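You operate a simulated robot arm through the tools that you are given. There is no shell and no other tool. Be economical: measure what you need, move in short steps, check, and stop when the job is done.

You run a simulated two-armed robot. Do the job below in one go: nothing can be reset, and whatever is moved stays where it is left.

TASK
Pick up the carton with the largest size on its label from the shelf under the small bench with one hand, pass it to the other hand and put it on the top of the short table. Set down upright: carton.

The check looks at the end state, three seconds after you hand in, the way a careful person would. Anything else that was tipped, shoved, dropped, spilled or broken makes it a failure.

THE ROBOT
Two 7-joint arms with two-finger parallel grippers on one trunk, on a base that drives. Base frame: it is fixed to the floor where the robot stands at the start and does not move with it; the origin is under the middle of the robot, x ahead of it, y to its left, z up; the surface under the hand at the start is at about z = 320. Readings come in mm, degrees, newtons and seconds.
The left shoulder is at the start at [71, 156, 1120], the right one opposite. Places, roughly: top of the short table [-3300, 2000, 900]. Payload 3.91 kg a hand.
The TCP of each hand is the grasp point between the finger pads, 30 mm short of the fingertips. In the tool frame z runs along the fingers and y along their closing line. The gripper opens to 110 mm. The fingers are 20 mm wide and 10 mm thick; the gripper's body (48 by 112 mm) begins 55 mm behind the TCP.
Orientation is that of the tool frame in the base frame, as a unit quaternion [w, x, y, z]. With the fingers straight down and closing along the base's y, the tool's x points along the base's -x, its y along +y and its z along -z.

THE INTERFACE
- The arms move only by the tool play_rows. It takes "left_increments", "right_increments" or both (then of equal length, played together; a hand with none holds still); each is one flat list of numbers, 7 for each row, row after row: the closure, from 0 (fully open) to 1 (shut), then the shift along the base's x, y, z in mm, then the turn, a rotation vector about the base's x, y, z in degrees. In form: [gripper, x, y, z, wx, wy, wz, gripper, x, y, z, wx, wy, wz, ...]. A call has 1 to 8 rows; each row shifts and turns the commanded pose from where the row before left it. Rows are played at 5 a second. More than 50 mm and 8.6 degrees between two rows, or a gripper value outside its range, and nothing of the call is played. Where a pose cannot be reached the arm comes as near as it can. A force on the tool above 40 N (or 10 N above the force at the start of the call, whichever is more), or a blocked arm, ends the call early, and 0.2 s more pass. Each finger travels about 108 mm/s and halts on what it meets, pressing with about 38 N; the grip force reading is that of the motor and also rises with nothing between the fingers. The clock runs only during rows and for 0.2 s after the last one: add rows that do not move to give the fingers time. It gives the time, the measured TCP pose, the force on the tool (base axes), the opening and the grip force at its end, in the units of the frame above (readings bear some noise), with the torque about the TCP (base axes, N m) and any sound that the robot's microphone picked up, and new pictures: "views" is both (left out), scene, wrist or none (wrist: the cameras of the hands that moved).
- Cameras (640 x 400 px; columns grow to the right, rows downward): "scene" is now at [123.3, -41.5, 1333.7]; the picture's right is [-0.50, -0.87, 0.00], its down [-0.61, 0.35, -0.71] and it looks along [0.62, -0.36, -0.70] (base axes); focal length 286 px, centre (320, 200). "left" rides on the left gripper at [72, -17, -103] in its tool frame; the picture's right is [0.23, 0.97, 0.00], its down [-0.76, 0.18, -0.62] and it looks along [-0.61, 0.14, 0.78] (tool axes); focal length 222 px, centre (320, 200). "right" rides on the right gripper at [72, 17, -103] in its tool frame; the picture's right is [-0.23, 0.97, 0.00], its down [-0.76, -0.18, -0.62] and it looks along [-0.61, -0.14, 0.78] (tool axes); focal length 222 px, centre (320, 200). There is no depth. A picture from a camera that has moved, and an enlarged one, comes with that camera's place and axes in the base frame and with its lens.
- lift_body(by): slides the trunk up (or, below 0, down) by that many mm; the arms and the scene camera ride with it, the base frame stays. It gives what a move gives, with no picture.
- base_move(legs): drives the robot by 1 to 6 legs, each [ahead, left, turn to the left] in mm, mm and degrees, along the robot's own axes; the way and the turn of a leg run together, so that a leg with both is an arc; at most 1500 mm and 180 degrees a leg. The arms and the cameras ride along, it lands a little off, and it stops where it bumps. It gives what a move gives, and a new picture of the scene camera.
- turn_head(pan, tilt): turns the head with the scene camera to pan (to the left, within 86 degrees either way) and tilt (down, from -29 to 69), counted from straight ahead of the robot. It gives what a move gives, and a new picture of the scene camera.
- zoom(camera, box): a new picture of the part [left, top, right, bottom] of that camera's present view, enlarged. No time passes.
- job_done(): hands the job in; it is judged then, once.

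Work in short steps. Places have to be worked out from the pictures, the camera data and where the tool is seen: move nearer, look again, correct. Check each grasp and each placing, and mend what went wrong. You have 120 turns and 260 pictures in all, those below and enlarged ones among them. Open the grippers and draw the arms clear of the work before you hand the job in, unless the task says otherwise; then end with one line.

The tools are called after "Request:" by a JSON object that holds its "name" and its "arguments". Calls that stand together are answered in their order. play_rows: Moves the arms, as the interface text tells. Its arguments: {"type":"object","properties":{"left_increments":{"type":"array"},"right_increments":{"type":"array"},"views":{"type":"string","enum":["both","scene","wrist","none"]}},"required":[]} The other tools are called the same way: lift_body (by) slides the trunk up or down; base_move (legs) drives the base; turn_head (pan, tilt) turns the head that bears the scene camera; zoom (camera, box) takes an enlarged picture of a part of a camera's view; job_done () hands the job in.

At the start:

```text
clock: 0.0
left_eef_pos: [640.1, -25.4, 999.3]
left_tool_rot: [0.0, 0.0, 1.0, 0.001]
left_force: [0.2, -0.1, 0.2]
left_moment: [0.02, 0.01, 0.01]
left_finger_gap: 109.9
left_grip_force: 0.1
right_eef_pos: [506.4, -727.2, 597.5]
right_tool_rot: [0.0, 0.0, 1.0, -0.001]
right_force: [-0.3, -0.6, -0.5]
right_moment: [0.01, 0.02, 0.01]
right_finger_gap: 109.9
right_grip_force: 0.0
trunk travel left (down, up): [-565.0, 375.0]
robot x, y, heading: [1.3, -2.1, -0.0]
head pan, tilt: [-30.0, 44.4]
```

scene: 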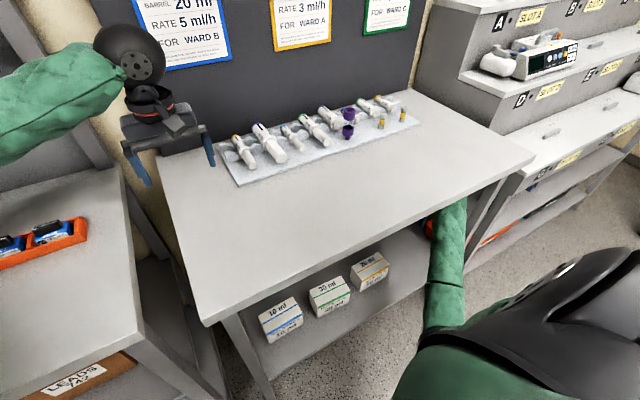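
right: 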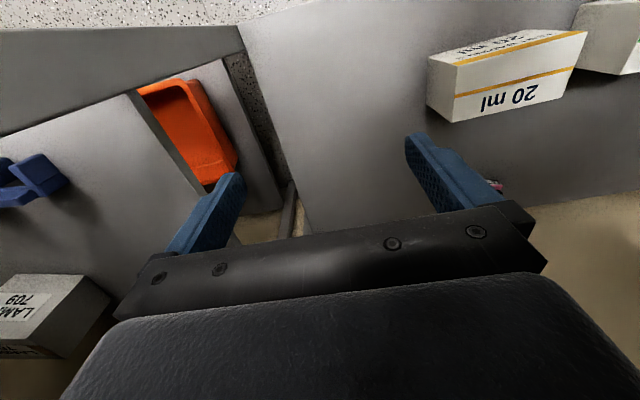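
left: 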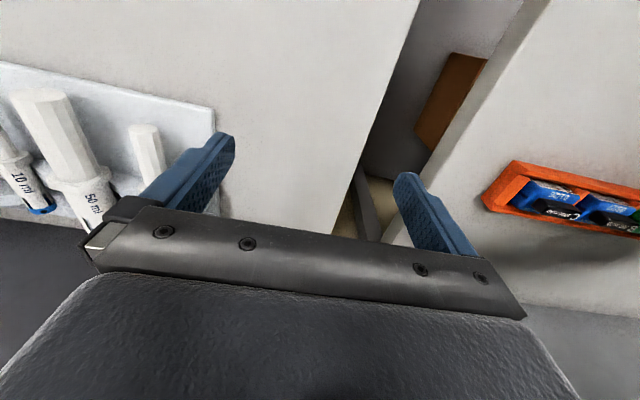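

The shelf under the bench shows three cartons: 10 ml, 30 ml (or 50?), and 20 ml. I zoom in to read the labels.

Request:
{"name": "zoom", "arguments": {"camera": "scene", "box": [240, 230, 420, 350]}}

Request:
{"name": "zoom", "arguments": {"camera": "right", "box": [400, 0, 640, 150]}}

```text
3.33 times, centred on (330, 290) of scene
camera zoom: at [123.3, -41.5, 1333.7], right [-0.5, -0.87, 0.0], down [-0.61, 0.35, -0.71], along [0.62, -0.36, -0.7], focal length 953 px, centre (287, -100)
```

zoom: 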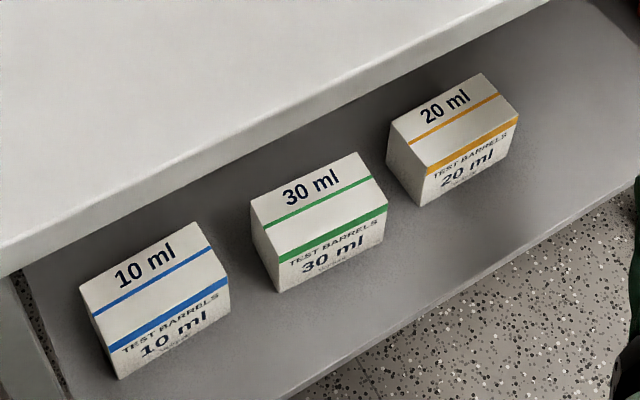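

```text
2.67 times, centred on (520, 75) of right
camera zoom: at [434.5, -711.4, 702.8], right [0.23, 0.97, 0.0], down [0.76, -0.18, 0.62], along [0.61, -0.14, -0.78], focal length 592 px, centre (-213, 533)
```

zoom: 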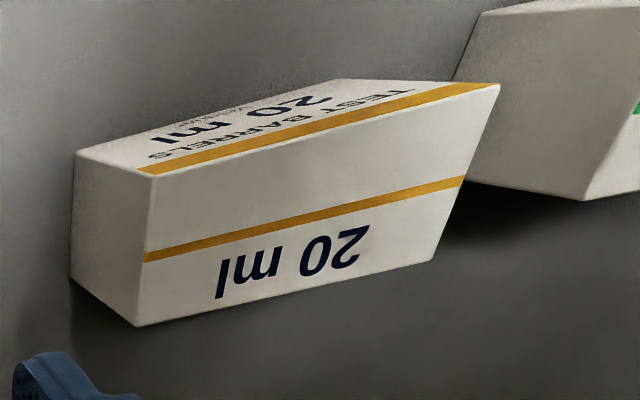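

Sizes seen so far are 10, 30 and 20 ml; the 30 ml carton is near [535, -320], its top at about z 405 and the shelf at about 318. I tilt the right hand slightly and move it along the shelf, to check that nothing bigger hides at the back.

Request:
{"name": "play_rows", "arguments": {"right_increments": [0, 0, 30, 0, 0, -6, 0, 0, 0, 30, 0, 0, -6, 0, 0, 0, 30, 0, 0, -6, 0, 0, 0, 30, 0, 0, -6, 0, 0, 0, 30, 0, 0, -6, 0], "views": "both"}}

```text
clock: 1.2
left_eef_pos: [638.6, -24.8, 1000.2]
left_tool_rot: [0.0, 0.001, 1.0, -0.001]
left_force: [0.0, -0.3, -0.1]
left_moment: [0.01, -0.01, -0.01]
left_finger_gap: 109.7
left_grip_force: 0.1
right_eef_pos: [507.9, -576.1, 601.1]
right_tool_rot: [0.259, 0.0, 0.966, 0.0]
right_force: [0.0, 0.0, 1.1]
right_moment: [-0.03, 0.03, -0.04]
right_finger_gap: 110.0
right_grip_force: 0.1
trunk travel left (down, up): [-565.0, 375.0]
robot x, y, heading: [2.6, -1.8, 0.1]
head pan, tilt: [-30.0, 44.4]
camera scene: at [122.9, -41.2, 1333.8], right [-0.5, -0.87, 0.0], down [-0.61, 0.35, -0.71], along [0.62, -0.36, -0.7], focal length 286 px, centre (320, 200)
camera right: at [393.7, -559.6, 654.7], right [0.2, 0.97, 0.11], down [0.35, -0.18, 0.92], along [0.92, -0.14, -0.37], focal length 222 px, centre (320, 200)
```

scene: 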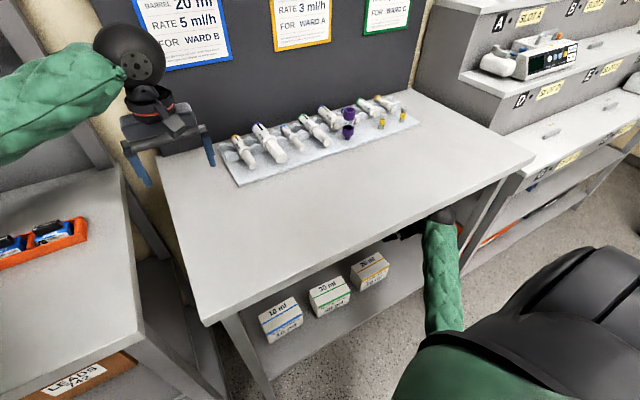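
right: 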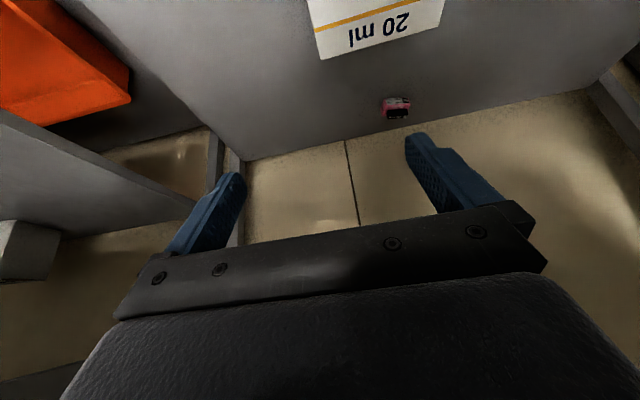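

No other cartons are further back, only a small pink item, so the 30 ml carton is the target. I straighten the right hand, then yaw it by about 90° so the fingers close along x, and move it above the carton.

Request:
{"name": "play_rows", "arguments": {"right_increments": [0, 0, 25, 0, 0, 6, 0, 0, 0, 25, 0, 0, 6, 0, 0, 0, 25, 0, 0, 6, 0, 0, 0, 25, 0, 0, 6, 0, 0, 0, 25, 0, 0, 6, 0, 0, 5, 20, 0, 0, 0, 8, 0, 5, 20, 0, 0, 0, 8, 0, 5, 20, 0, 0, 0, 8], "views": "none"}}

Request:
{"name": "play_rows", "arguments": {"right_increments": [0, 5, 10, 0, 0, 0, 8, 0, 5, 10, 0, 0, 0, 8, 0, 5, 10, 0, 0, 0, 8, 0, 0, 10, 0, 0, 0, 8, 0, 0, 10, 0, 0, 0, 8, 0, 0, 0, 0, 0, 0, 8, 0, 0, 0, 0, 0, 0, 8, 0, 0, 0, 0, 0, 0, 7], "views": "both"}}

```text
clock: 3.0
left_eef_pos: [639.4, -25.5, 999.0]
left_tool_rot: [0.001, 0.0, 1.0, -0.001]
left_force: [0.3, -0.3, 1.2]
left_moment: [0.03, -0.01, -0.01]
left_finger_gap: 110.0
left_grip_force: 0.1
right_eef_pos: [521.3, -393.4, 598.4]
right_tool_rot: [-0.001, -0.209, 0.978, 0.0]
right_force: [1.2, 0.4, 1.6]
right_moment: [0.02, 0.02, 0.04]
right_finger_gap: 110.2
right_grip_force: 0.0
trunk travel left (down, up): [-565.0, 375.0]
robot x, y, heading: [-0.9, -0.6, 0.2]
head pan, tilt: [-30.0, 44.4]
```

```text
clock: 4.8
left_eef_pos: [640.0, -25.5, 998.8]
left_tool_rot: [0.0, 0.001, 1.0, 0.0]
left_force: [0.3, 0.0, -1.2]
left_moment: [-0.02, 0.01, -0.03]
left_finger_gap: 110.3
left_grip_force: 0.1
right_eef_pos: [536.1, -340.7, 599.1]
right_tool_rot: [0.0, -0.689, 0.725, 0.0]
right_force: [-0.5, -0.5, 0.2]
right_moment: [0.04, -0.03, 0.0]
right_finger_gap: 110.0
right_grip_force: 0.0
trunk travel left (down, up): [-565.0, 375.0]
robot x, y, heading: [0.4, 0.1, 0.1]
head pan, tilt: [-30.0, 44.4]
camera scene: at [123.3, -41.5, 1333.7], right [-0.5, -0.87, 0.0], down [-0.61, 0.35, -0.71], along [0.62, -0.36, -0.7], focal length 286 px, centre (320, 200)
camera right: at [516.6, -414.5, 703.2], right [-0.96, 0.28, 0.0], down [0.22, 0.75, 0.62], along [0.17, 0.6, -0.78], focal length 222 px, centre (320, 200)
```

scene: 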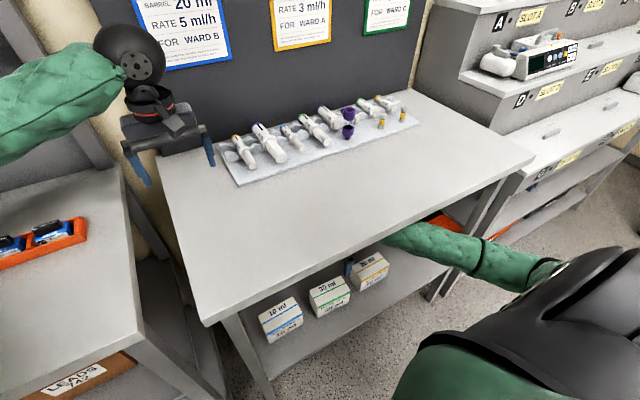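
right: 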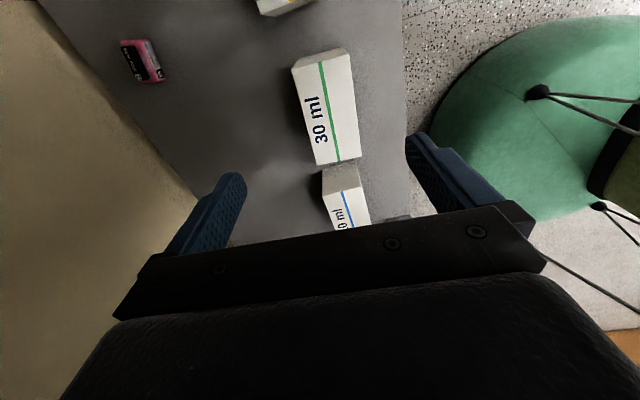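

The hand is turned the way I wanted. I zoom in to measure the carton top against the hand.

Request:
{"name": "zoom", "arguments": {"camera": "right", "box": [240, 20, 432, 140]}}

Request:
{"name": "zoom", "arguments": {"camera": "right", "box": [240, 110, 432, 230]}}

```text
3.33 times, centred on (336, 80) of right
camera zoom: at [516.6, -414.5, 703.2], right [-0.96, 0.28, 0.0], down [0.22, 0.75, 0.62], along [0.17, 0.6, -0.78], focal length 740 px, centre (267, 600)
```

zoom: 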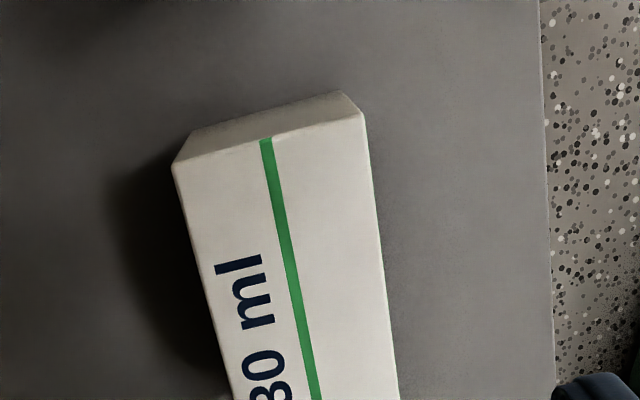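

```text
3.33 times, centred on (336, 170) of right
camera zoom: at [516.6, -414.5, 703.2], right [-0.96, 0.28, 0.0], down [0.22, 0.75, 0.62], along [0.17, 0.6, -0.78], focal length 740 px, centre (267, 300)
```

zoom: 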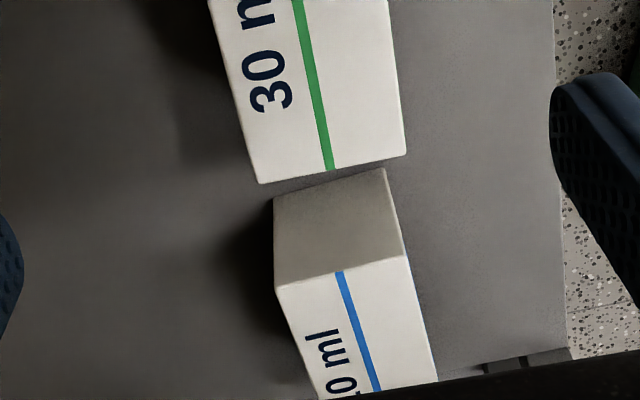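

The carton top is centred at about [530, -316], with a yaw of about -3° that matches the fingers. I go down in two stages.

Request:
{"name": "play_rows", "arguments": {"right_increments": [0, -6, 0, -30, 0, 0, 0, 0, 0, 0, -40, 0, 0, 0, 0, 0, 0, -40, 0, 0, 0, 0, 0, 0, -40, 0, 0, 0, 0, 0, 0, -20, 0, 0, 0], "views": "wrist"}}

```text
clock: 6.0
left_eef_pos: [639.7, -27.4, 999.4]
left_tool_rot: [0.0, 0.0, 1.0, 0.0]
left_force: [-0.7, -0.6, 0.0]
left_moment: [0.02, -0.01, 0.03]
left_finger_gap: 110.0
left_grip_force: 0.1
right_eef_pos: [531.7, -342.5, 427.3]
right_tool_rot: [0.0, -0.689, 0.725, 0.0]
right_force: [0.1, 0.0, -1.0]
right_moment: [-0.03, -0.03, 0.01]
right_finger_gap: 110.1
right_grip_force: 0.1
trunk travel left (down, up): [-565.0, 375.0]
robot x, y, heading: [2.9, 1.7, -0.0]
head pan, tilt: [-30.0, 44.4]
camera right: at [511.3, -415.0, 531.5], right [-0.96, 0.28, 0.0], down [0.22, 0.75, 0.62], along [0.17, 0.6, -0.78], focal length 222 px, centre (320, 200)
```

right: 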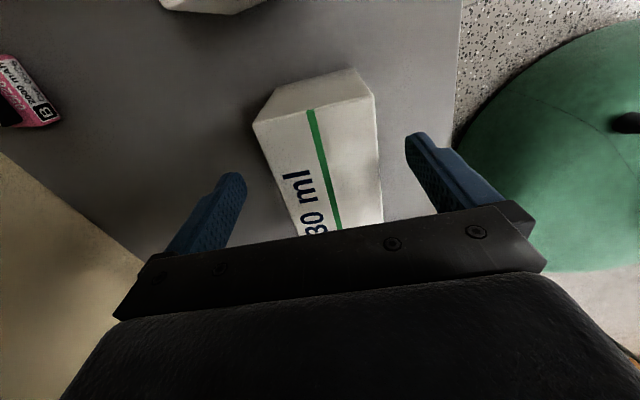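

The carton sits between the fingers. I go down the last 50 mm and close.

Request:
{"name": "play_rows", "arguments": {"right_increments": [0, 0, 0, -30, 0, 0, 0, 0, 0, 0, -22, 0, 0, 0, 0, 0, 0, 0, 0, 0, 0, 0.5, 0, 0, 0, 0, 0, 0, 1, 0, 0, 0, 0, 0, 0, 1, 0, 0, 0, 0, 0, 0, 1, 0, 0, 0, 0, 0, 0], "views": "wrist"}}

```text
clock: 7.6
left_eef_pos: [640.5, -24.5, 999.2]
left_tool_rot: [0.0, 0.0, 1.0, 0.0]
left_force: [0.6, 0.1, -0.2]
left_moment: [0.01, 0.02, -0.01]
left_finger_gap: 110.1
left_grip_force: 0.1
right_eef_pos: [532.4, -342.8, 377.0]
right_tool_rot: [-0.001, -0.688, 0.725, -0.001]
right_force: [0.2, 1.7, 0.4]
right_moment: [0.01, -0.03, -0.01]
right_finger_gap: 68.0
right_grip_force: 37.6
trunk travel left (down, up): [-565.0, 375.0]
robot x, y, heading: [0.1, 0.8, -0.1]
head pan, tilt: [-30.0, 44.4]
camera right: at [511.8, -415.2, 481.1], right [-0.96, 0.28, 0.0], down [0.22, 0.75, 0.62], along [0.17, 0.6, -0.78], focal length 222 px, centre (320, 200)
```

right: 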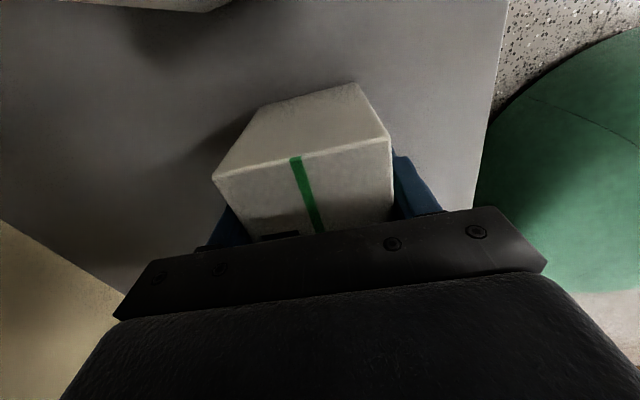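

The grip is firm: gap 68 mm at 37.6 N. I lift a little and check the load.

Request:
{"name": "play_rows", "arguments": {"right_increments": [1, 0, 0, 20, 0, 0, 0, 1, 0, 0, 30, 0, 0, 0, 1, 0, 0, 40, 0, 0, 0, 1, 0, 0, 40, 0, 0, 0, 1, 0, 0, 30, 0, 0, 0], "views": "both"}}

```text
clock: 8.8
left_eef_pos: [641.1, -25.7, 999.7]
left_tool_rot: [0.0, -0.001, 1.0, -0.001]
left_force: [0.3, 1.2, 0.6]
left_moment: [0.0, -0.01, -0.02]
left_finger_gap: 110.1
left_grip_force: 0.1
right_eef_pos: [530.8, -343.1, 540.2]
right_tool_rot: [-0.001, -0.688, 0.726, 0.0]
right_force: [0.5, 0.6, 0.1]
right_moment: [-0.03, 0.01, 0.0]
right_finger_gap: 0.1
right_grip_force: 37.5
trunk travel left (down, up): [-565.0, 375.0]
robot x, y, heading: [1.9, -2.5, -0.0]
head pan, tilt: [-30.0, 44.4]
camera scene: at [123.1, -41.3, 1333.7], right [-0.5, -0.87, 0.0], down [-0.61, 0.35, -0.71], along [0.62, -0.36, -0.7], focal length 286 px, centre (320, 200)
camera right: at [510.7, -414.4, 644.2], right [-0.96, 0.28, 0.0], down [0.22, 0.75, 0.62], along [0.17, 0.6, -0.78], focal length 222 px, centre (320, 200)
```

scene: 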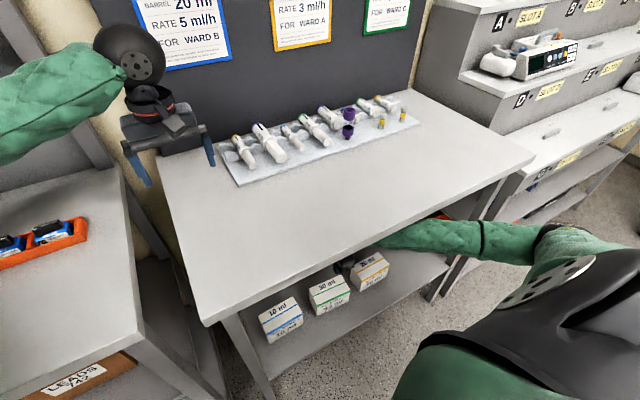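
right: 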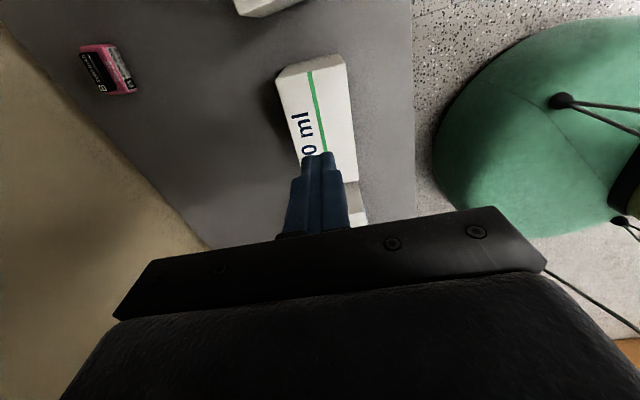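

The carton slipped out and is still standing in place; I was gripping it too shallow and off-centre. I reopen, grip at the centre and deeper, and lift slowly.

Request:
{"name": "play_rows", "arguments": {"right_increments": [0, 0, 15, 0, 0, 0, 0, 0, 0, 13, 0, 0, 0, 0, 0, 0, 0, -40, 0, 0, 0, 0, 0, 0, -40, 0, 0, 0, 0, 0, 0, -40, 0, 0, 0], "views": "wrist"}}

```text
clock: 10.0
left_eef_pos: [639.5, -25.3, 1000.6]
left_tool_rot: [0.001, 0.0, 1.0, 0.0]
left_force: [0.8, -0.1, -0.1]
left_moment: [-0.01, 0.01, -0.01]
left_finger_gap: 110.1
left_grip_force: 0.2
right_eef_pos: [530.5, -314.9, 417.9]
right_tool_rot: [0.0, -0.688, 0.725, 0.0]
right_force: [0.7, 0.2, 0.1]
right_moment: [0.02, 0.04, 0.01]
right_finger_gap: 110.1
right_grip_force: 0.1
trunk travel left (down, up): [-565.0, 375.0]
robot x, y, heading: [0.5, 0.8, -0.2]
head pan, tilt: [-30.0, 44.4]
camera right: at [510.8, -387.3, 522.2], right [-0.96, 0.28, 0.0], down [0.22, 0.75, 0.62], along [0.17, 0.6, -0.78], focal length 222 px, centre (320, 200)
```

right: 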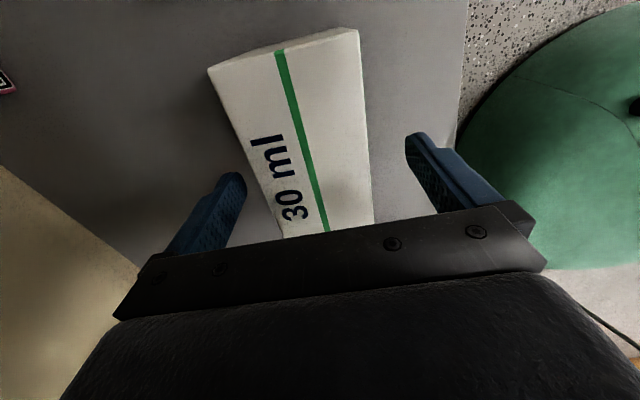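

The carton is centred. I go down to z about 366, close, and lift in small steps.

Request:
{"name": "play_rows", "arguments": {"right_increments": [0, 0, 0, -30, 0, 0, 0, 0, 0, 0, -16, 0, 0, 0, 0, 0, 0, -5, 0, 0, 0, 0, 0, 0, 0, 0, 0, 0, 1, 0, 0, 0, 0, 0, 0, 1, 0, 0, 0, 0, 0, 0, 1, 0, 0, 0, 0, 0, 0, 1, 0, 0, 0, 0, 0, 0], "views": "wrist"}}

Request:
{"name": "play_rows", "arguments": {"right_increments": [1, 0, 0, 2, 0, 0, 0, 1, 0, 0, 3, 0, 0, 0, 1, 0, 0, 4, 0, 0, 0, 1, 0, 0, 4, 0, 0, 0, 1, 0, 0, 0, 0, 0, 0], "views": "wrist"}}

```text
clock: 11.8
left_eef_pos: [640.3, -25.5, 999.9]
left_tool_rot: [0.001, 0.0, 1.0, -0.001]
left_force: [-0.6, 0.7, -0.3]
left_moment: [-0.03, 0.0, 0.01]
left_finger_gap: 110.1
left_grip_force: 0.0
right_eef_pos: [529.9, -315.4, 368.0]
right_tool_rot: [-0.001, -0.689, 0.725, 0.0]
right_force: [-0.8, 0.2, 1.6]
right_moment: [-0.01, -0.08, -0.01]
right_finger_gap: 68.0
right_grip_force: 38.3
trunk travel left (down, up): [-565.0, 375.0]
robot x, y, heading: [1.5, -1.2, -0.2]
head pan, tilt: [-30.0, 44.4]
camera right: at [511.3, -386.6, 471.7], right [-0.96, 0.28, 0.0], down [0.22, 0.75, 0.62], along [0.17, 0.6, -0.78], focal length 222 px, centre (320, 200)
```

right: 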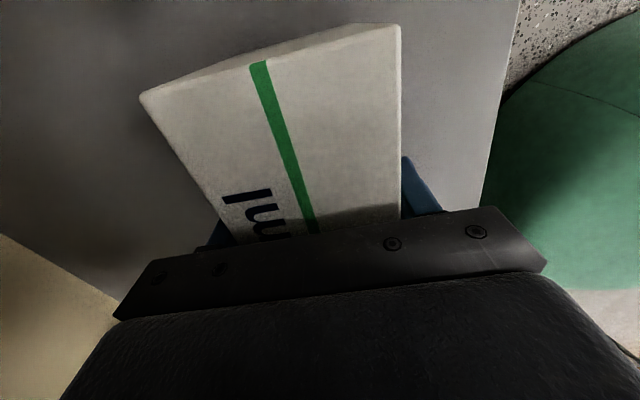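

```text
clock: 13.0
left_eef_pos: [639.3, -25.1, 998.6]
left_tool_rot: [0.0, 0.0, 1.0, -0.001]
left_force: [0.1, 0.0, -0.3]
left_moment: [-0.03, -0.01, -0.01]
left_finger_gap: 110.1
left_grip_force: 0.0
right_eef_pos: [530.9, -315.0, 379.0]
right_tool_rot: [0.0, -0.688, 0.725, 0.0]
right_force: [-0.6, 1.4, -2.3]
right_moment: [-0.01, -0.03, 0.0]
right_finger_gap: 67.8
right_grip_force: 38.4
trunk travel left (down, up): [-565.0, 375.0]
robot x, y, heading: [1.2, -2.7, 0.1]
head pan, tilt: [-30.0, 44.4]
camera right: at [510.8, -388.1, 483.1], right [-0.96, 0.28, 0.0], down [0.22, 0.75, 0.62], along [0.17, 0.6, -0.78], focal length 222 px, centre (320, 200)
```

right: 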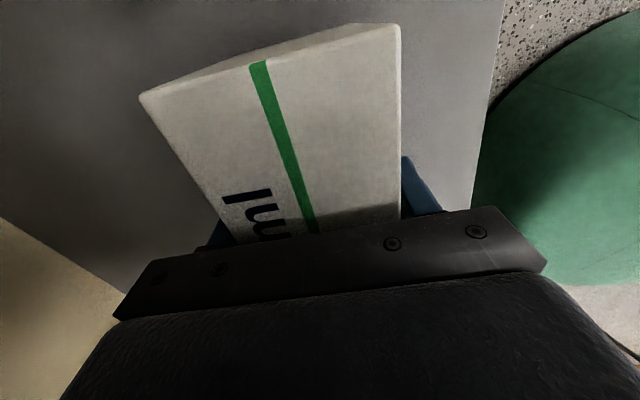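

It holds now, reading about 2 N of load. I continue lifting gently, 10 mm per row.

Request:
{"name": "play_rows", "arguments": {"right_increments": [1, 0, 0, 6, 0, 0, 0, 1, 0, 0, 8, 0, 0, 0, 1, 0, 0, 10, 0, 0, 0, 1, 0, 0, 10, 0, 0, 0, 1, 0, 0, 10, 0, 0, 0, 1, 0, 0, 10, 0, 0, 0, 1, 0, 0, 6, 0, 0, 0], "views": "wrist"}}

Request:
{"name": "play_rows", "arguments": {"right_increments": [1, 0, 0, 6, 0, 0, 0, 1, 0, 0, 10, 0, 0, 0, 1, 0, 0, 10, 0, 0, 0, 1, 0, 0, 10, 0, 0, 0, 1, 0, 0, 10, 0, 0, 0, 1, 0, 0, 10, 0, 0, 0, 1, 0, 0, 4, 0, 0, 0], "views": "both"}}

```text
clock: 14.6
left_eef_pos: [640.7, -24.5, 998.9]
left_tool_rot: [0.0, 0.0, 1.0, 0.001]
left_force: [-0.6, 0.5, 0.6]
left_moment: [-0.02, -0.02, 0.0]
left_finger_gap: 109.9
left_grip_force: 0.0
right_eef_pos: [533.1, -314.4, 438.4]
right_tool_rot: [0.0, -0.689, 0.725, 0.0]
right_force: [-0.4, 0.6, -2.9]
right_moment: [0.01, 0.0, 0.0]
right_finger_gap: 67.6
right_grip_force: 38.2
trunk travel left (down, up): [-565.0, 375.0]
robot x, y, heading: [0.1, 1.2, 0.3]
head pan, tilt: [-30.0, 44.4]
camera right: at [511.8, -386.1, 542.2], right [-0.96, 0.28, 0.0], down [0.22, 0.75, 0.62], along [0.17, 0.6, -0.78], focal length 222 px, centre (320, 200)
```

right: 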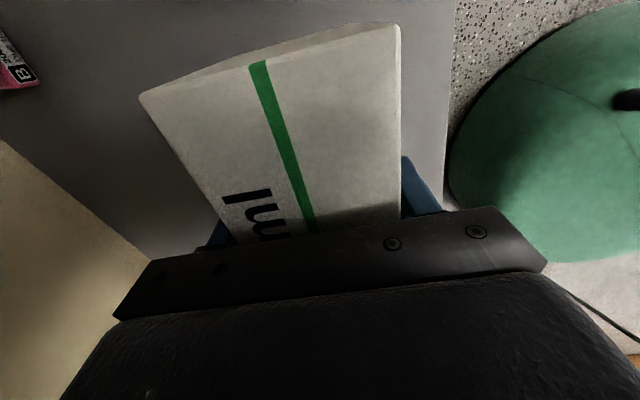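

```text
clock: 16.2
left_eef_pos: [639.2, -25.4, 999.2]
left_tool_rot: [0.0, 0.0, 1.0, 0.0]
left_force: [0.4, 0.3, -0.6]
left_moment: [0.02, 0.0, 0.0]
left_finger_gap: 110.3
left_grip_force: 0.1
right_eef_pos: [530.6, -313.5, 498.6]
right_tool_rot: [0.0, -0.688, 0.726, 0.001]
right_force: [0.2, 0.5, -2.6]
right_moment: [0.01, 0.05, -0.03]
right_finger_gap: 67.8
right_grip_force: 38.3
trunk travel left (down, up): [-565.0, 375.0]
robot x, y, heading: [0.8, 2.6, -0.3]
head pan, tilt: [-30.0, 44.4]
camera scene: at [123.5, -41.6, 1333.7], right [-0.5, -0.87, 0.0], down [-0.61, 0.35, -0.71], along [0.62, -0.36, -0.7], focal length 286 px, centre (320, 200)
camera right: at [510.9, -385.9, 603.5], right [-0.96, 0.28, 0.0], down [0.22, 0.75, 0.62], along [0.17, 0.6, -0.78], focal length 222 px, centre (320, 200)
```

scene: 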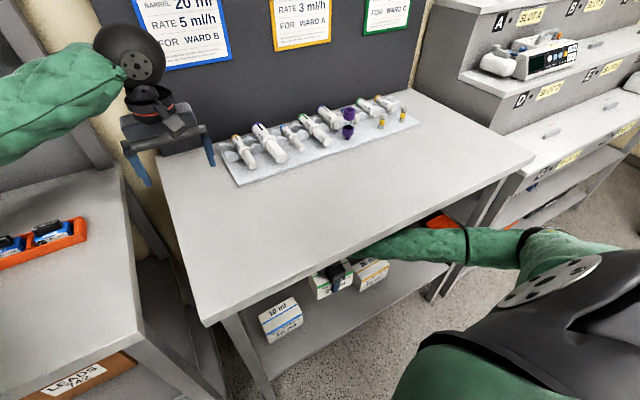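
right: 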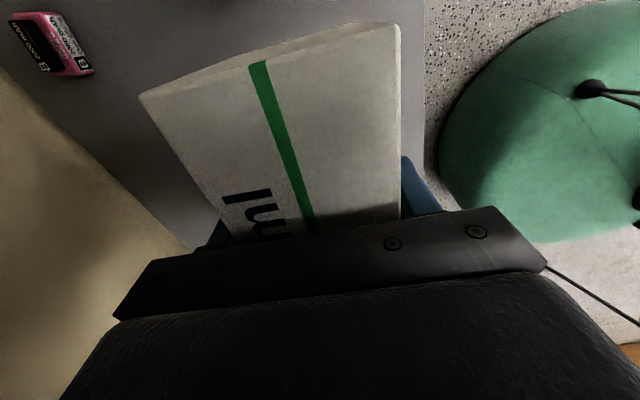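

The carton is held stably, with its bottom near z 450. I drive straight back a short way to clear the bench.

Request:
{"name": "base_move", "arguments": {"legs": [[-100, 0, 0], [-200, 0, 0], [-200, 0, 0]]}}

```text
clock: 19.8
left_eef_pos: [133.8, -32.7, 1000.1]
left_tool_rot: [0.0, 0.007, 1.0, 0.0]
left_force: [-0.4, 0.1, -0.9]
left_moment: [0.0, 0.01, 0.0]
left_finger_gap: 110.1
left_grip_force: 0.0
right_eef_pos: [21.3, -318.4, 500.6]
right_tool_rot: [0.0, -0.684, 0.73, 0.001]
right_force: [-0.6, 0.1, -2.7]
right_moment: [-0.01, 0.02, 0.03]
right_finger_gap: 67.7
right_grip_force: 37.8
trunk travel left (down, up): [-565.0, 375.0]
robot x, y, heading: [-506.2, 0.9, -0.6]
head pan, tilt: [-30.0, 44.4]
camera scene: at [-384.0, -40.7, 1333.9], right [-0.51, -0.86, 0.0], down [-0.6, 0.36, -0.71], along [0.61, -0.37, -0.7], focal length 286 px, centre (320, 200)
```

scene: 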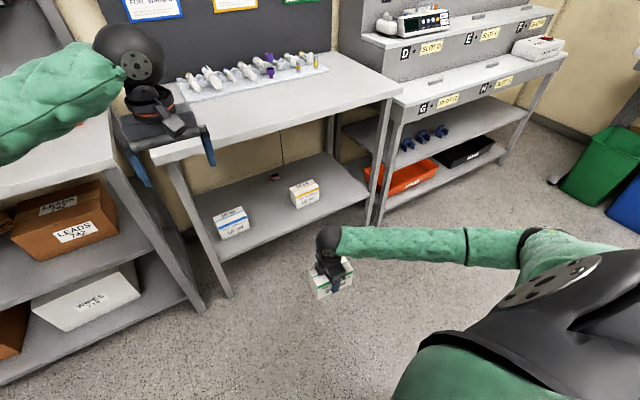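

The carton is clear of the bench and the other cartons are undisturbed. I look left along the way to the short table before moving further.

Request:
{"name": "turn_head", "arguments": {"pan": 85, "tilt": 20}}

Request:
{"name": "turn_head", "arguments": {"pan": -85, "tilt": 20}}

```text
clock: 21.7
left_eef_pos: [133.2, -30.2, 999.2]
left_tool_rot: [-0.001, 0.006, 1.0, 0.0]
left_force: [-0.8, 0.2, 0.3]
left_moment: [-0.01, 0.01, 0.04]
left_finger_gap: 109.9
left_grip_force: 0.0
right_eef_pos: [20.9, -317.3, 499.1]
right_tool_rot: [0.0, -0.684, 0.73, -0.001]
right_force: [0.8, 0.1, -3.4]
right_moment: [-0.02, 0.02, 0.0]
right_finger_gap: 68.0
right_grip_force: 38.5
trunk travel left (down, up): [-565.0, 375.0]
robot x, y, heading: [-506.7, 3.3, -0.6]
head pan, tilt: [85.0, 20.0]
camera scene: at [-443.3, 93.8, 1371.6], right [0.99, -0.1, 0.0], down [-0.03, -0.34, -0.94], along [0.09, 0.94, -0.34], focal length 286 px, centre (320, 200)
```

scene: 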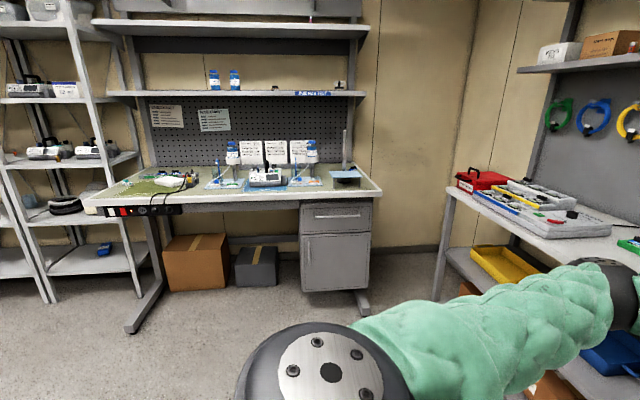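

```text
clock: 24.3
left_eef_pos: [133.3, -31.7, 999.9]
left_tool_rot: [0.0, 0.005, 1.0, 0.0]
left_force: [-0.2, 0.0, -0.9]
left_moment: [-0.01, 0.01, 0.0]
left_finger_gap: 109.7
left_grip_force: 0.1
right_eef_pos: [22.2, -318.7, 499.7]
right_tool_rot: [0.001, -0.684, 0.729, 0.0]
right_force: [0.3, 0.6, -2.8]
right_moment: [-0.02, 0.0, -0.02]
right_finger_gap: 67.8
right_grip_force: 37.5
trunk travel left (down, up): [-565.0, 375.0]
robot x, y, heading: [-506.8, 3.2, -0.8]
head pan, tilt: [-85.0, 20.0]
camera scene: at [-445.6, -91.7, 1371.6], right [-1.0, -0.08, 0.0], down [-0.03, 0.34, -0.94], along [0.07, -0.94, -0.34], focal length 286 px, centre (320, 200)
```

scene: 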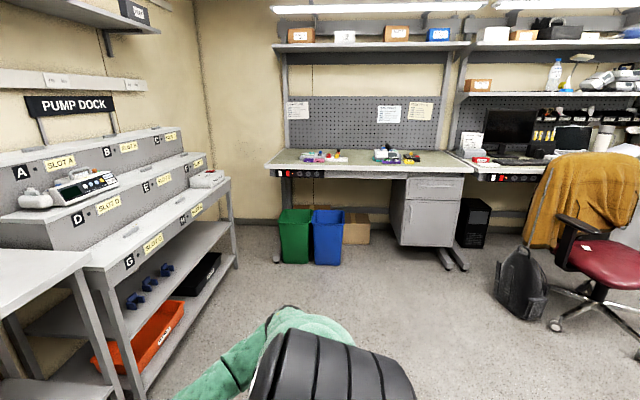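

The floor around me is free. I turn left 90° in place with the carton and look ahead and to the left, where the short table should be.

Request:
{"name": "base_move", "arguments": {"legs": [[-100, 0, 0], [0, 0, 30], [0, 0, 30], [0, 0, 30]]}}

Request:
{"name": "turn_head", "arguments": {"pan": 60, "tilt": 20}}

```text
clock: 29.9
left_eef_pos: [-577.0, 643.4, 999.4]
left_tool_rot: [0.001, -0.707, 0.708, -0.002]
left_force: [0.2, -0.3, 0.0]
left_moment: [0.0, -0.03, 0.01]
left_finger_gap: 109.9
left_grip_force: 0.1
right_eef_pos: [-288.6, 534.6, 500.3]
right_tool_rot: [0.001, 1.0, -0.028, -0.001]
right_force: [-0.9, -0.3, -2.2]
right_moment: [-0.02, 0.03, -0.03]
right_finger_gap: 67.8
right_grip_force: 37.6
trunk travel left (down, up): [-565.0, 375.0]
robot x, y, heading: [-603.7, 5.8, 89.8]
head pan, tilt: [-85.0, 20.0]
camera scene: at [-507.9, 62.2, 1371.6], right [0.09, -1.0, 0.0], down [-0.34, -0.03, -0.94], along [0.94, 0.08, -0.34], focal length 286 px, centre (320, 200)
```

scene: 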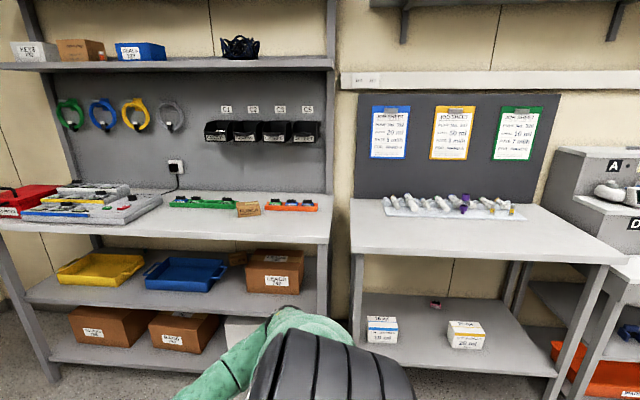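

```text
clock: 32.1
left_eef_pos: [-576.2, 642.8, 1000.4]
left_tool_rot: [0.0, -0.706, 0.708, 0.0]
left_force: [0.5, -1.1, 0.2]
left_moment: [0.03, 0.0, 0.01]
left_finger_gap: 109.9
left_grip_force: 0.1
right_eef_pos: [-288.7, 535.1, 499.2]
right_tool_rot: [0.002, 1.0, -0.028, -0.001]
right_force: [0.7, -0.1, -2.5]
right_moment: [0.0, -0.02, 0.01]
right_finger_gap: 68.1
right_grip_force: 38.6
trunk travel left (down, up): [-565.0, 375.0]
robot x, y, heading: [-603.6, 7.6, 89.8]
head pan, tilt: [60.0, 20.0]
camera scene: at [-680.7, 100.8, 1371.6], right [0.5, 0.86, 0.0], down [0.3, -0.17, -0.94], along [-0.81, 0.47, -0.34], focal length 286 px, centre (320, 200)
```

scene: 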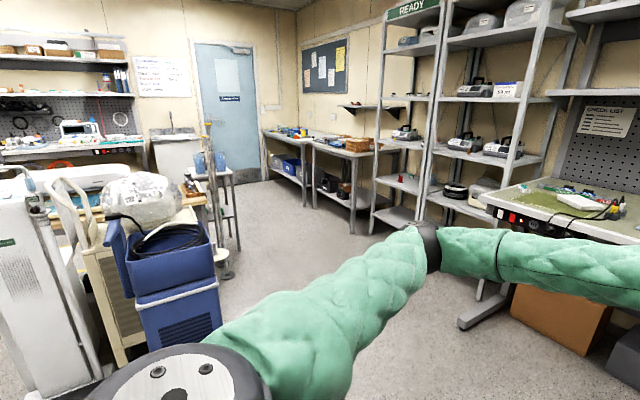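

The short table is the one in the far corner with a basket on it. There is free space here, so I do the handover now: I raise the carton and move it towards the robot's middle with smooth ramps.

Request:
{"name": "play_rows", "arguments": {"right_increments": [1, -4, 0, 8, 0, 0, 0, 1, -9, 0, 16, 0, 0, 0, 1, -13, 0, 22, 0, 0, 0, 1, -14, 0, 22, 0, 0, 0, 1, -14, 0, 22, 0, 0, 0, 1, -13, 0, 22, 0, 0, 0, 1, -9, 0, 16, 0, 0, 0, 1, -4, 0, 8, 0, 0, 0], "views": "none"}}

Request:
{"name": "play_rows", "arguments": {"right_increments": [1, -4, 0, 8, 0, 0, 0, 1, -9, 0, 16, 0, 0, 0, 1, -13, 0, 22, 0, 0, 0, 1, -14, 0, 22, 0, 0, 0, 1, -14, 0, 22, 0, 0, 0, 1, -13, 0, 22, 0, 0, 0, 1, -9, 0, 16, 0, 0, 0, 1, -4, 0, 8, 0, 0, 0], "views": "wrist"}}

Request:
{"name": "turn_head", "arguments": {"pan": 0, "tilt": 45}}

```text
clock: 34.0
left_eef_pos: [-574.8, 643.4, 999.5]
left_tool_rot: [0.0, -0.706, 0.708, 0.001]
left_force: [0.7, -0.5, -0.9]
left_moment: [-0.02, 0.0, 0.03]
left_finger_gap: 110.1
left_grip_force: 0.1
right_eef_pos: [-369.6, 534.2, 634.4]
right_tool_rot: [0.001, 1.0, -0.027, 0.0]
right_force: [0.2, -0.2, -3.6]
right_moment: [0.0, -0.02, 0.0]
right_finger_gap: 67.5
right_grip_force: 37.9
trunk travel left (down, up): [-565.0, 375.0]
robot x, y, heading: [-603.9, 2.6, 89.7]
head pan, tilt: [60.0, 20.0]
```

```text
clock: 35.8
left_eef_pos: [-577.8, 643.1, 1000.0]
left_tool_rot: [0.001, -0.706, 0.708, 0.0]
left_force: [-0.1, -0.1, 0.3]
left_moment: [-0.01, -0.02, 0.02]
left_finger_gap: 110.1
left_grip_force: 0.0
right_eef_pos: [-449.1, 533.0, 772.6]
right_tool_rot: [0.0, 1.0, -0.027, 0.0]
right_force: [-0.1, -0.5, -2.9]
right_moment: [-0.03, 0.01, -0.03]
right_finger_gap: 68.2
right_grip_force: 37.6
trunk travel left (down, up): [-565.0, 375.0]
robot x, y, heading: [-600.9, 5.6, 90.0]
head pan, tilt: [60.0, 20.0]
camera right: at [-376.6, 511.8, 876.3], right [-0.28, -0.96, 0.0], down [-0.75, 0.22, 0.62], along [-0.6, 0.17, -0.78], focal length 222 px, centre (320, 200)
```

right: 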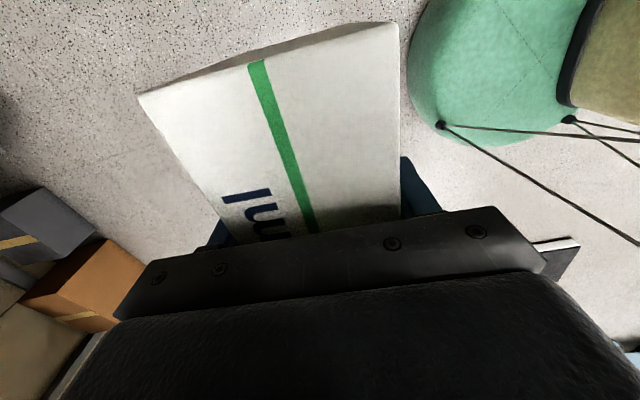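

```text
clock: 37.0
left_eef_pos: [-577.0, 644.7, 999.5]
left_tool_rot: [0.0, -0.706, 0.708, 0.001]
left_force: [-0.3, -0.6, 0.4]
left_moment: [-0.02, 0.0, 0.01]
left_finger_gap: 109.9
left_grip_force: 0.1
right_eef_pos: [-449.1, 533.0, 772.4]
right_tool_rot: [0.001, 1.0, -0.027, 0.0]
right_force: [0.2, -0.3, -3.0]
right_moment: [-0.01, 0.04, -0.03]
right_finger_gap: 67.7
right_grip_force: 38.1
trunk travel left (down, up): [-565.0, 375.0]
robot x, y, heading: [-603.1, 0.1, 89.9]
head pan, tilt: [0.0, 45.0]
camera scene: at [-600.2, 135.5, 1332.9], right [1.0, 0.0, 0.0], down [0.0, -0.71, -0.71], along [0.0, 0.71, -0.71], focal length 286 px, centre (320, 200)
```

scene: 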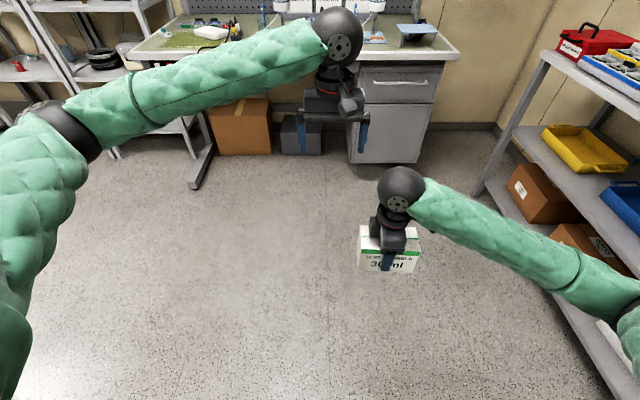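

The carton hangs level. Now I move the left hand to the robot's left and turn it so that its fingers point towards the carton's left end, tilted 30° down and closing along the carton's short side.

Request:
{"name": "play_rows", "arguments": {"left_increments": [0, -20, -7, -5, -3.34, -3.34, 5.78, 0, -20, -7, -5, -3.34, -3.34, 5.78, 0, -20, -7, -5, -3.34, -3.34, 5.78, 0, -20, -7, -10, -3.34, -3.34, 5.78, 0, -20, -7, -10, -3.34, -3.34, 5.78, 0, -20, -7, -10, -3.34, -3.34, 5.78, 0, -20, -7, -10, -3.34, -3.34, 5.78], "views": "none"}}

Request:
{"name": "play_rows", "arguments": {"left_increments": [0, 0, -7, -14, -3.34, -3.34, 5.78, 0, 0, -7, -14, -3.34, -3.34, 5.78, 0, 0, -7, -14, -3.34, -3.34, 5.78, 0, 0, -7, -14, -3.34, -3.34, 5.78, 0, 0, -7, -14, -3.34, -3.34, 5.78, 0, 0, -7, -14, -3.34, -3.34, 5.78, 0, 0, -7, -14, -3.34, -3.34, 5.78], "views": "both"}}

```text
clock: 38.6
left_eef_pos: [-716.8, 593.4, 945.6]
left_tool_rot: [-0.001, 0.875, -0.394, 0.28]
left_force: [-0.1, 0.0, -0.1]
left_moment: [-0.06, -0.03, -0.02]
left_finger_gap: 109.8
left_grip_force: 0.1
right_eef_pos: [-449.0, 534.2, 772.3]
right_tool_rot: [0.0, 1.0, -0.027, 0.0]
right_force: [-0.2, 0.5, -2.4]
right_moment: [-0.04, 0.01, 0.03]
right_finger_gap: 67.6
right_grip_force: 38.0
trunk travel left (down, up): [-565.0, 375.0]
robot x, y, heading: [-604.3, 8.9, 89.9]
head pan, tilt: [0.0, 45.0]
```

```text
clock: 40.2
left_eef_pos: [-715.7, 546.1, 847.8]
left_tool_rot: [0.0, 0.866, 0.0, 0.501]
left_force: [-0.3, 0.4, 0.7]
left_moment: [0.02, 0.02, 0.01]
left_finger_gap: 109.9
left_grip_force: 0.1
right_eef_pos: [-449.5, 533.3, 772.8]
right_tool_rot: [0.0, 1.0, -0.027, 0.001]
right_force: [0.3, -0.4, -3.6]
right_moment: [0.0, 0.01, 0.0]
right_finger_gap: 67.8
right_grip_force: 37.9
trunk travel left (down, up): [-565.0, 375.0]
robot x, y, heading: [-605.6, 4.1, 89.7]
head pan, tilt: [0.0, 45.0]
camera scene: at [-600.6, 135.1, 1333.0], right [1.0, 0.0, 0.0], down [0.0, -0.71, -0.71], along [0.0, 0.71, -0.71], focal length 286 px, centre (320, 200)
camera left: at [-768.9, 563.6, 961.5], right [0.11, -0.97, 0.2], down [-0.92, -0.18, -0.35], along [0.38, -0.14, -0.92], focal length 222 px, centre (320, 200)
```

scene: 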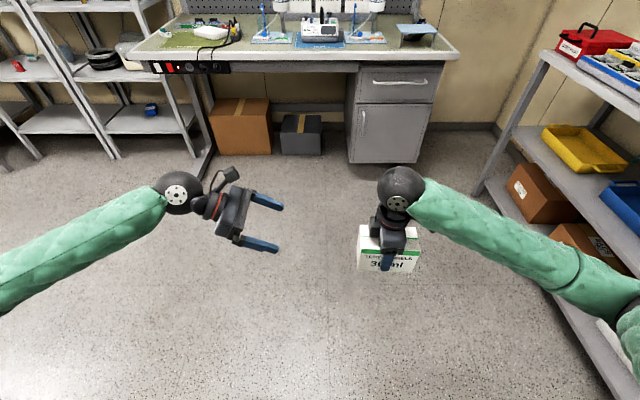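
left: 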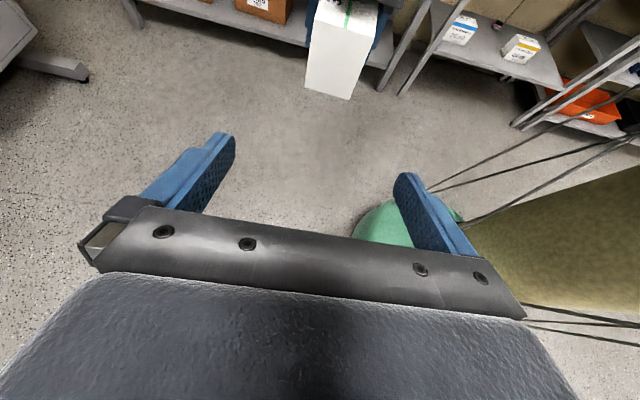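

The left hand has the right orientation. I bring it to the pre-grasp pose about 120 mm short of the carton's end and look.

Request:
{"name": "play_rows", "arguments": {"left_increments": [0, 29, -1, -4, 0, 0, -1, 0, 29, -1, -4, 0, 0, -1, 0, 29, -1, -5, 0, 0, -1.1, 0, 28, -2, -5, 0, 0, 0], "views": "both"}}

```text
clock: 41.2
left_eef_pos: [-601.6, 541.4, 827.2]
left_tool_rot: [0.013, 0.866, -0.023, 0.499]
left_force: [0.0, 0.3, 0.8]
left_moment: [0.01, -0.01, 0.0]
left_finger_gap: 109.9
left_grip_force: 0.0
right_eef_pos: [-448.5, 534.0, 772.3]
right_tool_rot: [0.001, 1.0, -0.027, 0.0]
right_force: [-0.6, -0.3, -2.1]
right_moment: [-0.05, 0.0, -0.04]
right_finger_gap: 68.0
right_grip_force: 38.3
trunk travel left (down, up): [-565.0, 375.0]
robot x, y, heading: [-603.3, 5.1, 90.0]
head pan, tilt: [0.0, 45.0]
camera scene: at [-600.0, 135.5, 1332.9], right [1.0, 0.0, 0.0], down [0.0, -0.71, -0.71], along [0.0, 0.71, -0.71], focal length 286 px, centre (320, 200)
camera left: at [-652.7, 561.3, 942.4], right [0.06, -0.98, 0.2], down [-0.93, -0.13, -0.35], along [0.37, -0.16, -0.92], focal length 222 px, centre (320, 200)
```

scene: 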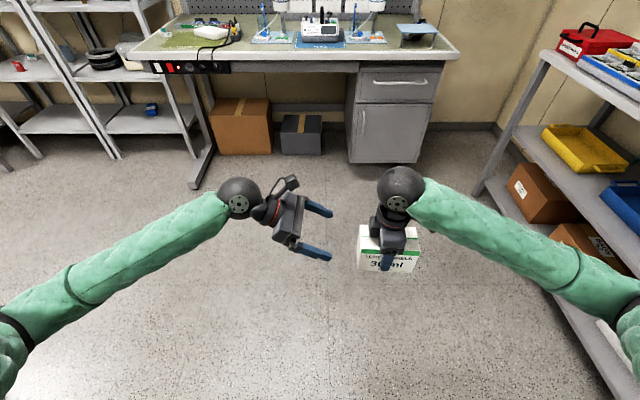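
left: 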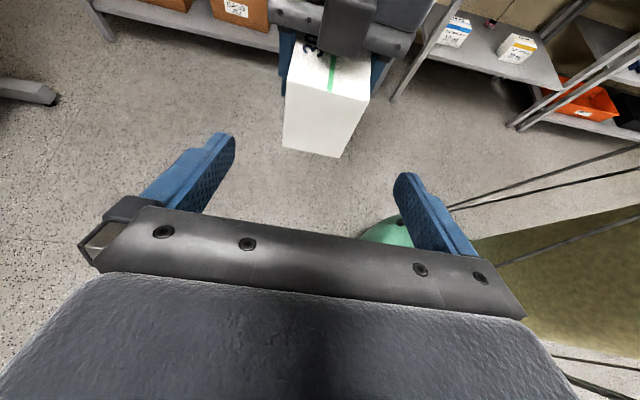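

Carton end face is centred at about y 537, z 772. I advance along the finger direction to the grasp.

Request:
{"name": "play_rows", "arguments": {"left_increments": [0, 24, -1, -13, 0, 0, 0, 0, 24, -1, -13, 0, 0, 0, 0, 22, -1, -12, 0, 0, 0, 0, 20, -1, -10, 0, 0, 0, 0, 14, -1, -7, 0, 0, 0, 0, 0, 0, 0, 0, 0, 0], "views": "both"}}

```text
clock: 42.6
left_eef_pos: [-496.9, 534.6, 772.9]
left_tool_rot: [0.013, 0.865, -0.024, 0.5]
left_force: [0.3, -0.2, -0.6]
left_moment: [-0.04, -0.02, 0.0]
left_finger_gap: 110.1
left_grip_force: 0.1
right_eef_pos: [-448.4, 533.6, 771.8]
right_tool_rot: [0.0, 1.0, -0.027, 0.0]
right_force: [-0.6, 0.4, -1.3]
right_moment: [0.01, 0.02, 0.0]
right_finger_gap: 67.5
right_grip_force: 37.8
trunk travel left (down, up): [-565.0, 375.0]
robot x, y, heading: [-602.9, 6.7, 89.9]
head pan, tilt: [0.0, 45.0]
camera scene: at [-600.4, 135.3, 1332.9], right [1.0, 0.0, 0.0], down [0.0, -0.71, -0.71], along [0.0, 0.71, -0.71], focal length 286 px, centre (320, 200)
camera left: at [-548.4, 555.0, 887.1], right [0.06, -0.98, 0.2], down [-0.93, -0.13, -0.35], along [0.37, -0.16, -0.92], focal length 222 px, centre (320, 200)
```

scene: 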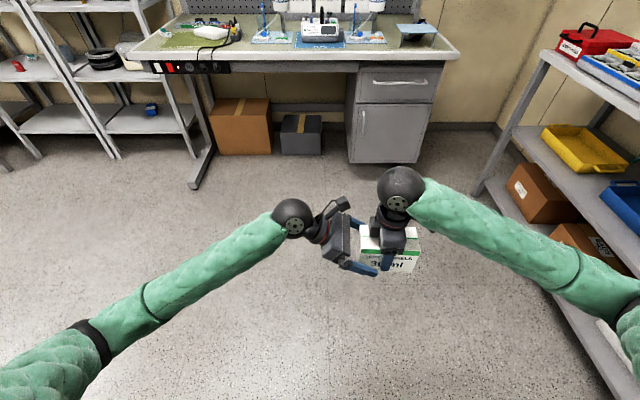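
left: 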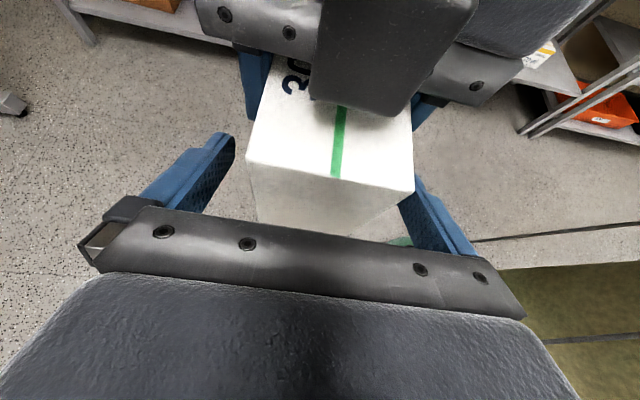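

The carton lies between the left fingers. I close the left hand with the right still holding.

Request:
{"name": "play_rows", "arguments": {"left_increments": [0.3, 0, 0, 0, 0, 0, 0, 0.6, 0, 0, 0, 0, 0, 0, 1, 0, 0, 0, 0, 0, 0, 1, 0, 0, 0, 0, 0, 0, 1, 0, 0, 0, 0, 0, 0], "views": "wrist"}}

```text
clock: 43.9
left_eef_pos: [-496.6, 535.9, 773.1]
left_tool_rot: [0.011, 0.866, -0.023, 0.5]
left_force: [4.4, 15.7, -1.6]
left_moment: [-0.32, 0.28, 0.09]
left_finger_gap: 67.8
left_grip_force: 37.9
right_eef_pos: [-448.1, 533.6, 772.6]
right_tool_rot: [0.001, 1.0, -0.027, -0.001]
right_force: [-4.8, -16.0, 1.5]
right_moment: [0.39, -0.15, 0.72]
right_finger_gap: 67.8
right_grip_force: 38.0
trunk travel left (down, up): [-565.0, 375.0]
robot x, y, heading: [-598.4, 4.4, 89.8]
head pan, tilt: [0.0, 45.0]
camera left: at [-548.6, 555.5, 887.1], right [0.06, -0.98, 0.2], down [-0.93, -0.13, -0.35], along [0.37, -0.16, -0.92], focal length 222 px, centre (320, 200)
```

left: 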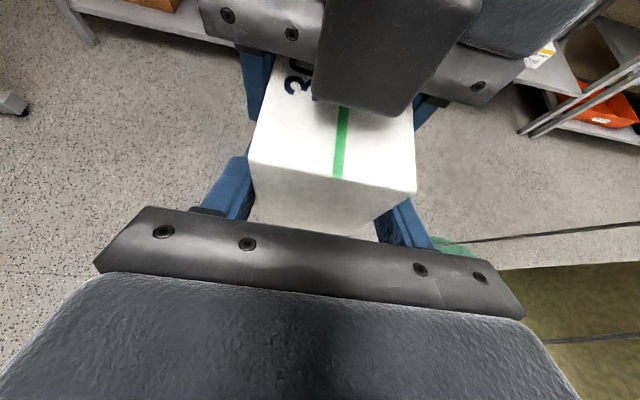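

Both hands hold it with about 16 N of internal force along y. I ease the left hand by +1.5 mm, then open the right slowly.

Request:
{"name": "play_rows", "arguments": {"left_increments": [1, 0.3, 1.5, 0, 0, 0, 0, 1, 0, 0, 0, 0, 0, 0], "views": "none"}}

```text
clock: 44.5
left_eef_pos: [-496.2, 536.5, 773.6]
left_tool_rot: [0.014, 0.866, -0.024, 0.5]
left_force: [4.7, 7.8, -8.3]
left_moment: [0.45, 0.13, -0.16]
left_finger_gap: 68.0
left_grip_force: 37.8
right_eef_pos: [-448.6, 533.5, 772.2]
right_tool_rot: [0.0, 1.0, -0.028, 0.0]
right_force: [-4.5, -7.7, 7.3]
right_moment: [-0.42, 0.37, 0.51]
right_finger_gap: 67.7
right_grip_force: 38.0
trunk travel left (down, up): [-565.0, 375.0]
robot x, y, heading: [-602.7, 4.6, 89.8]
head pan, tilt: [0.0, 45.0]
```

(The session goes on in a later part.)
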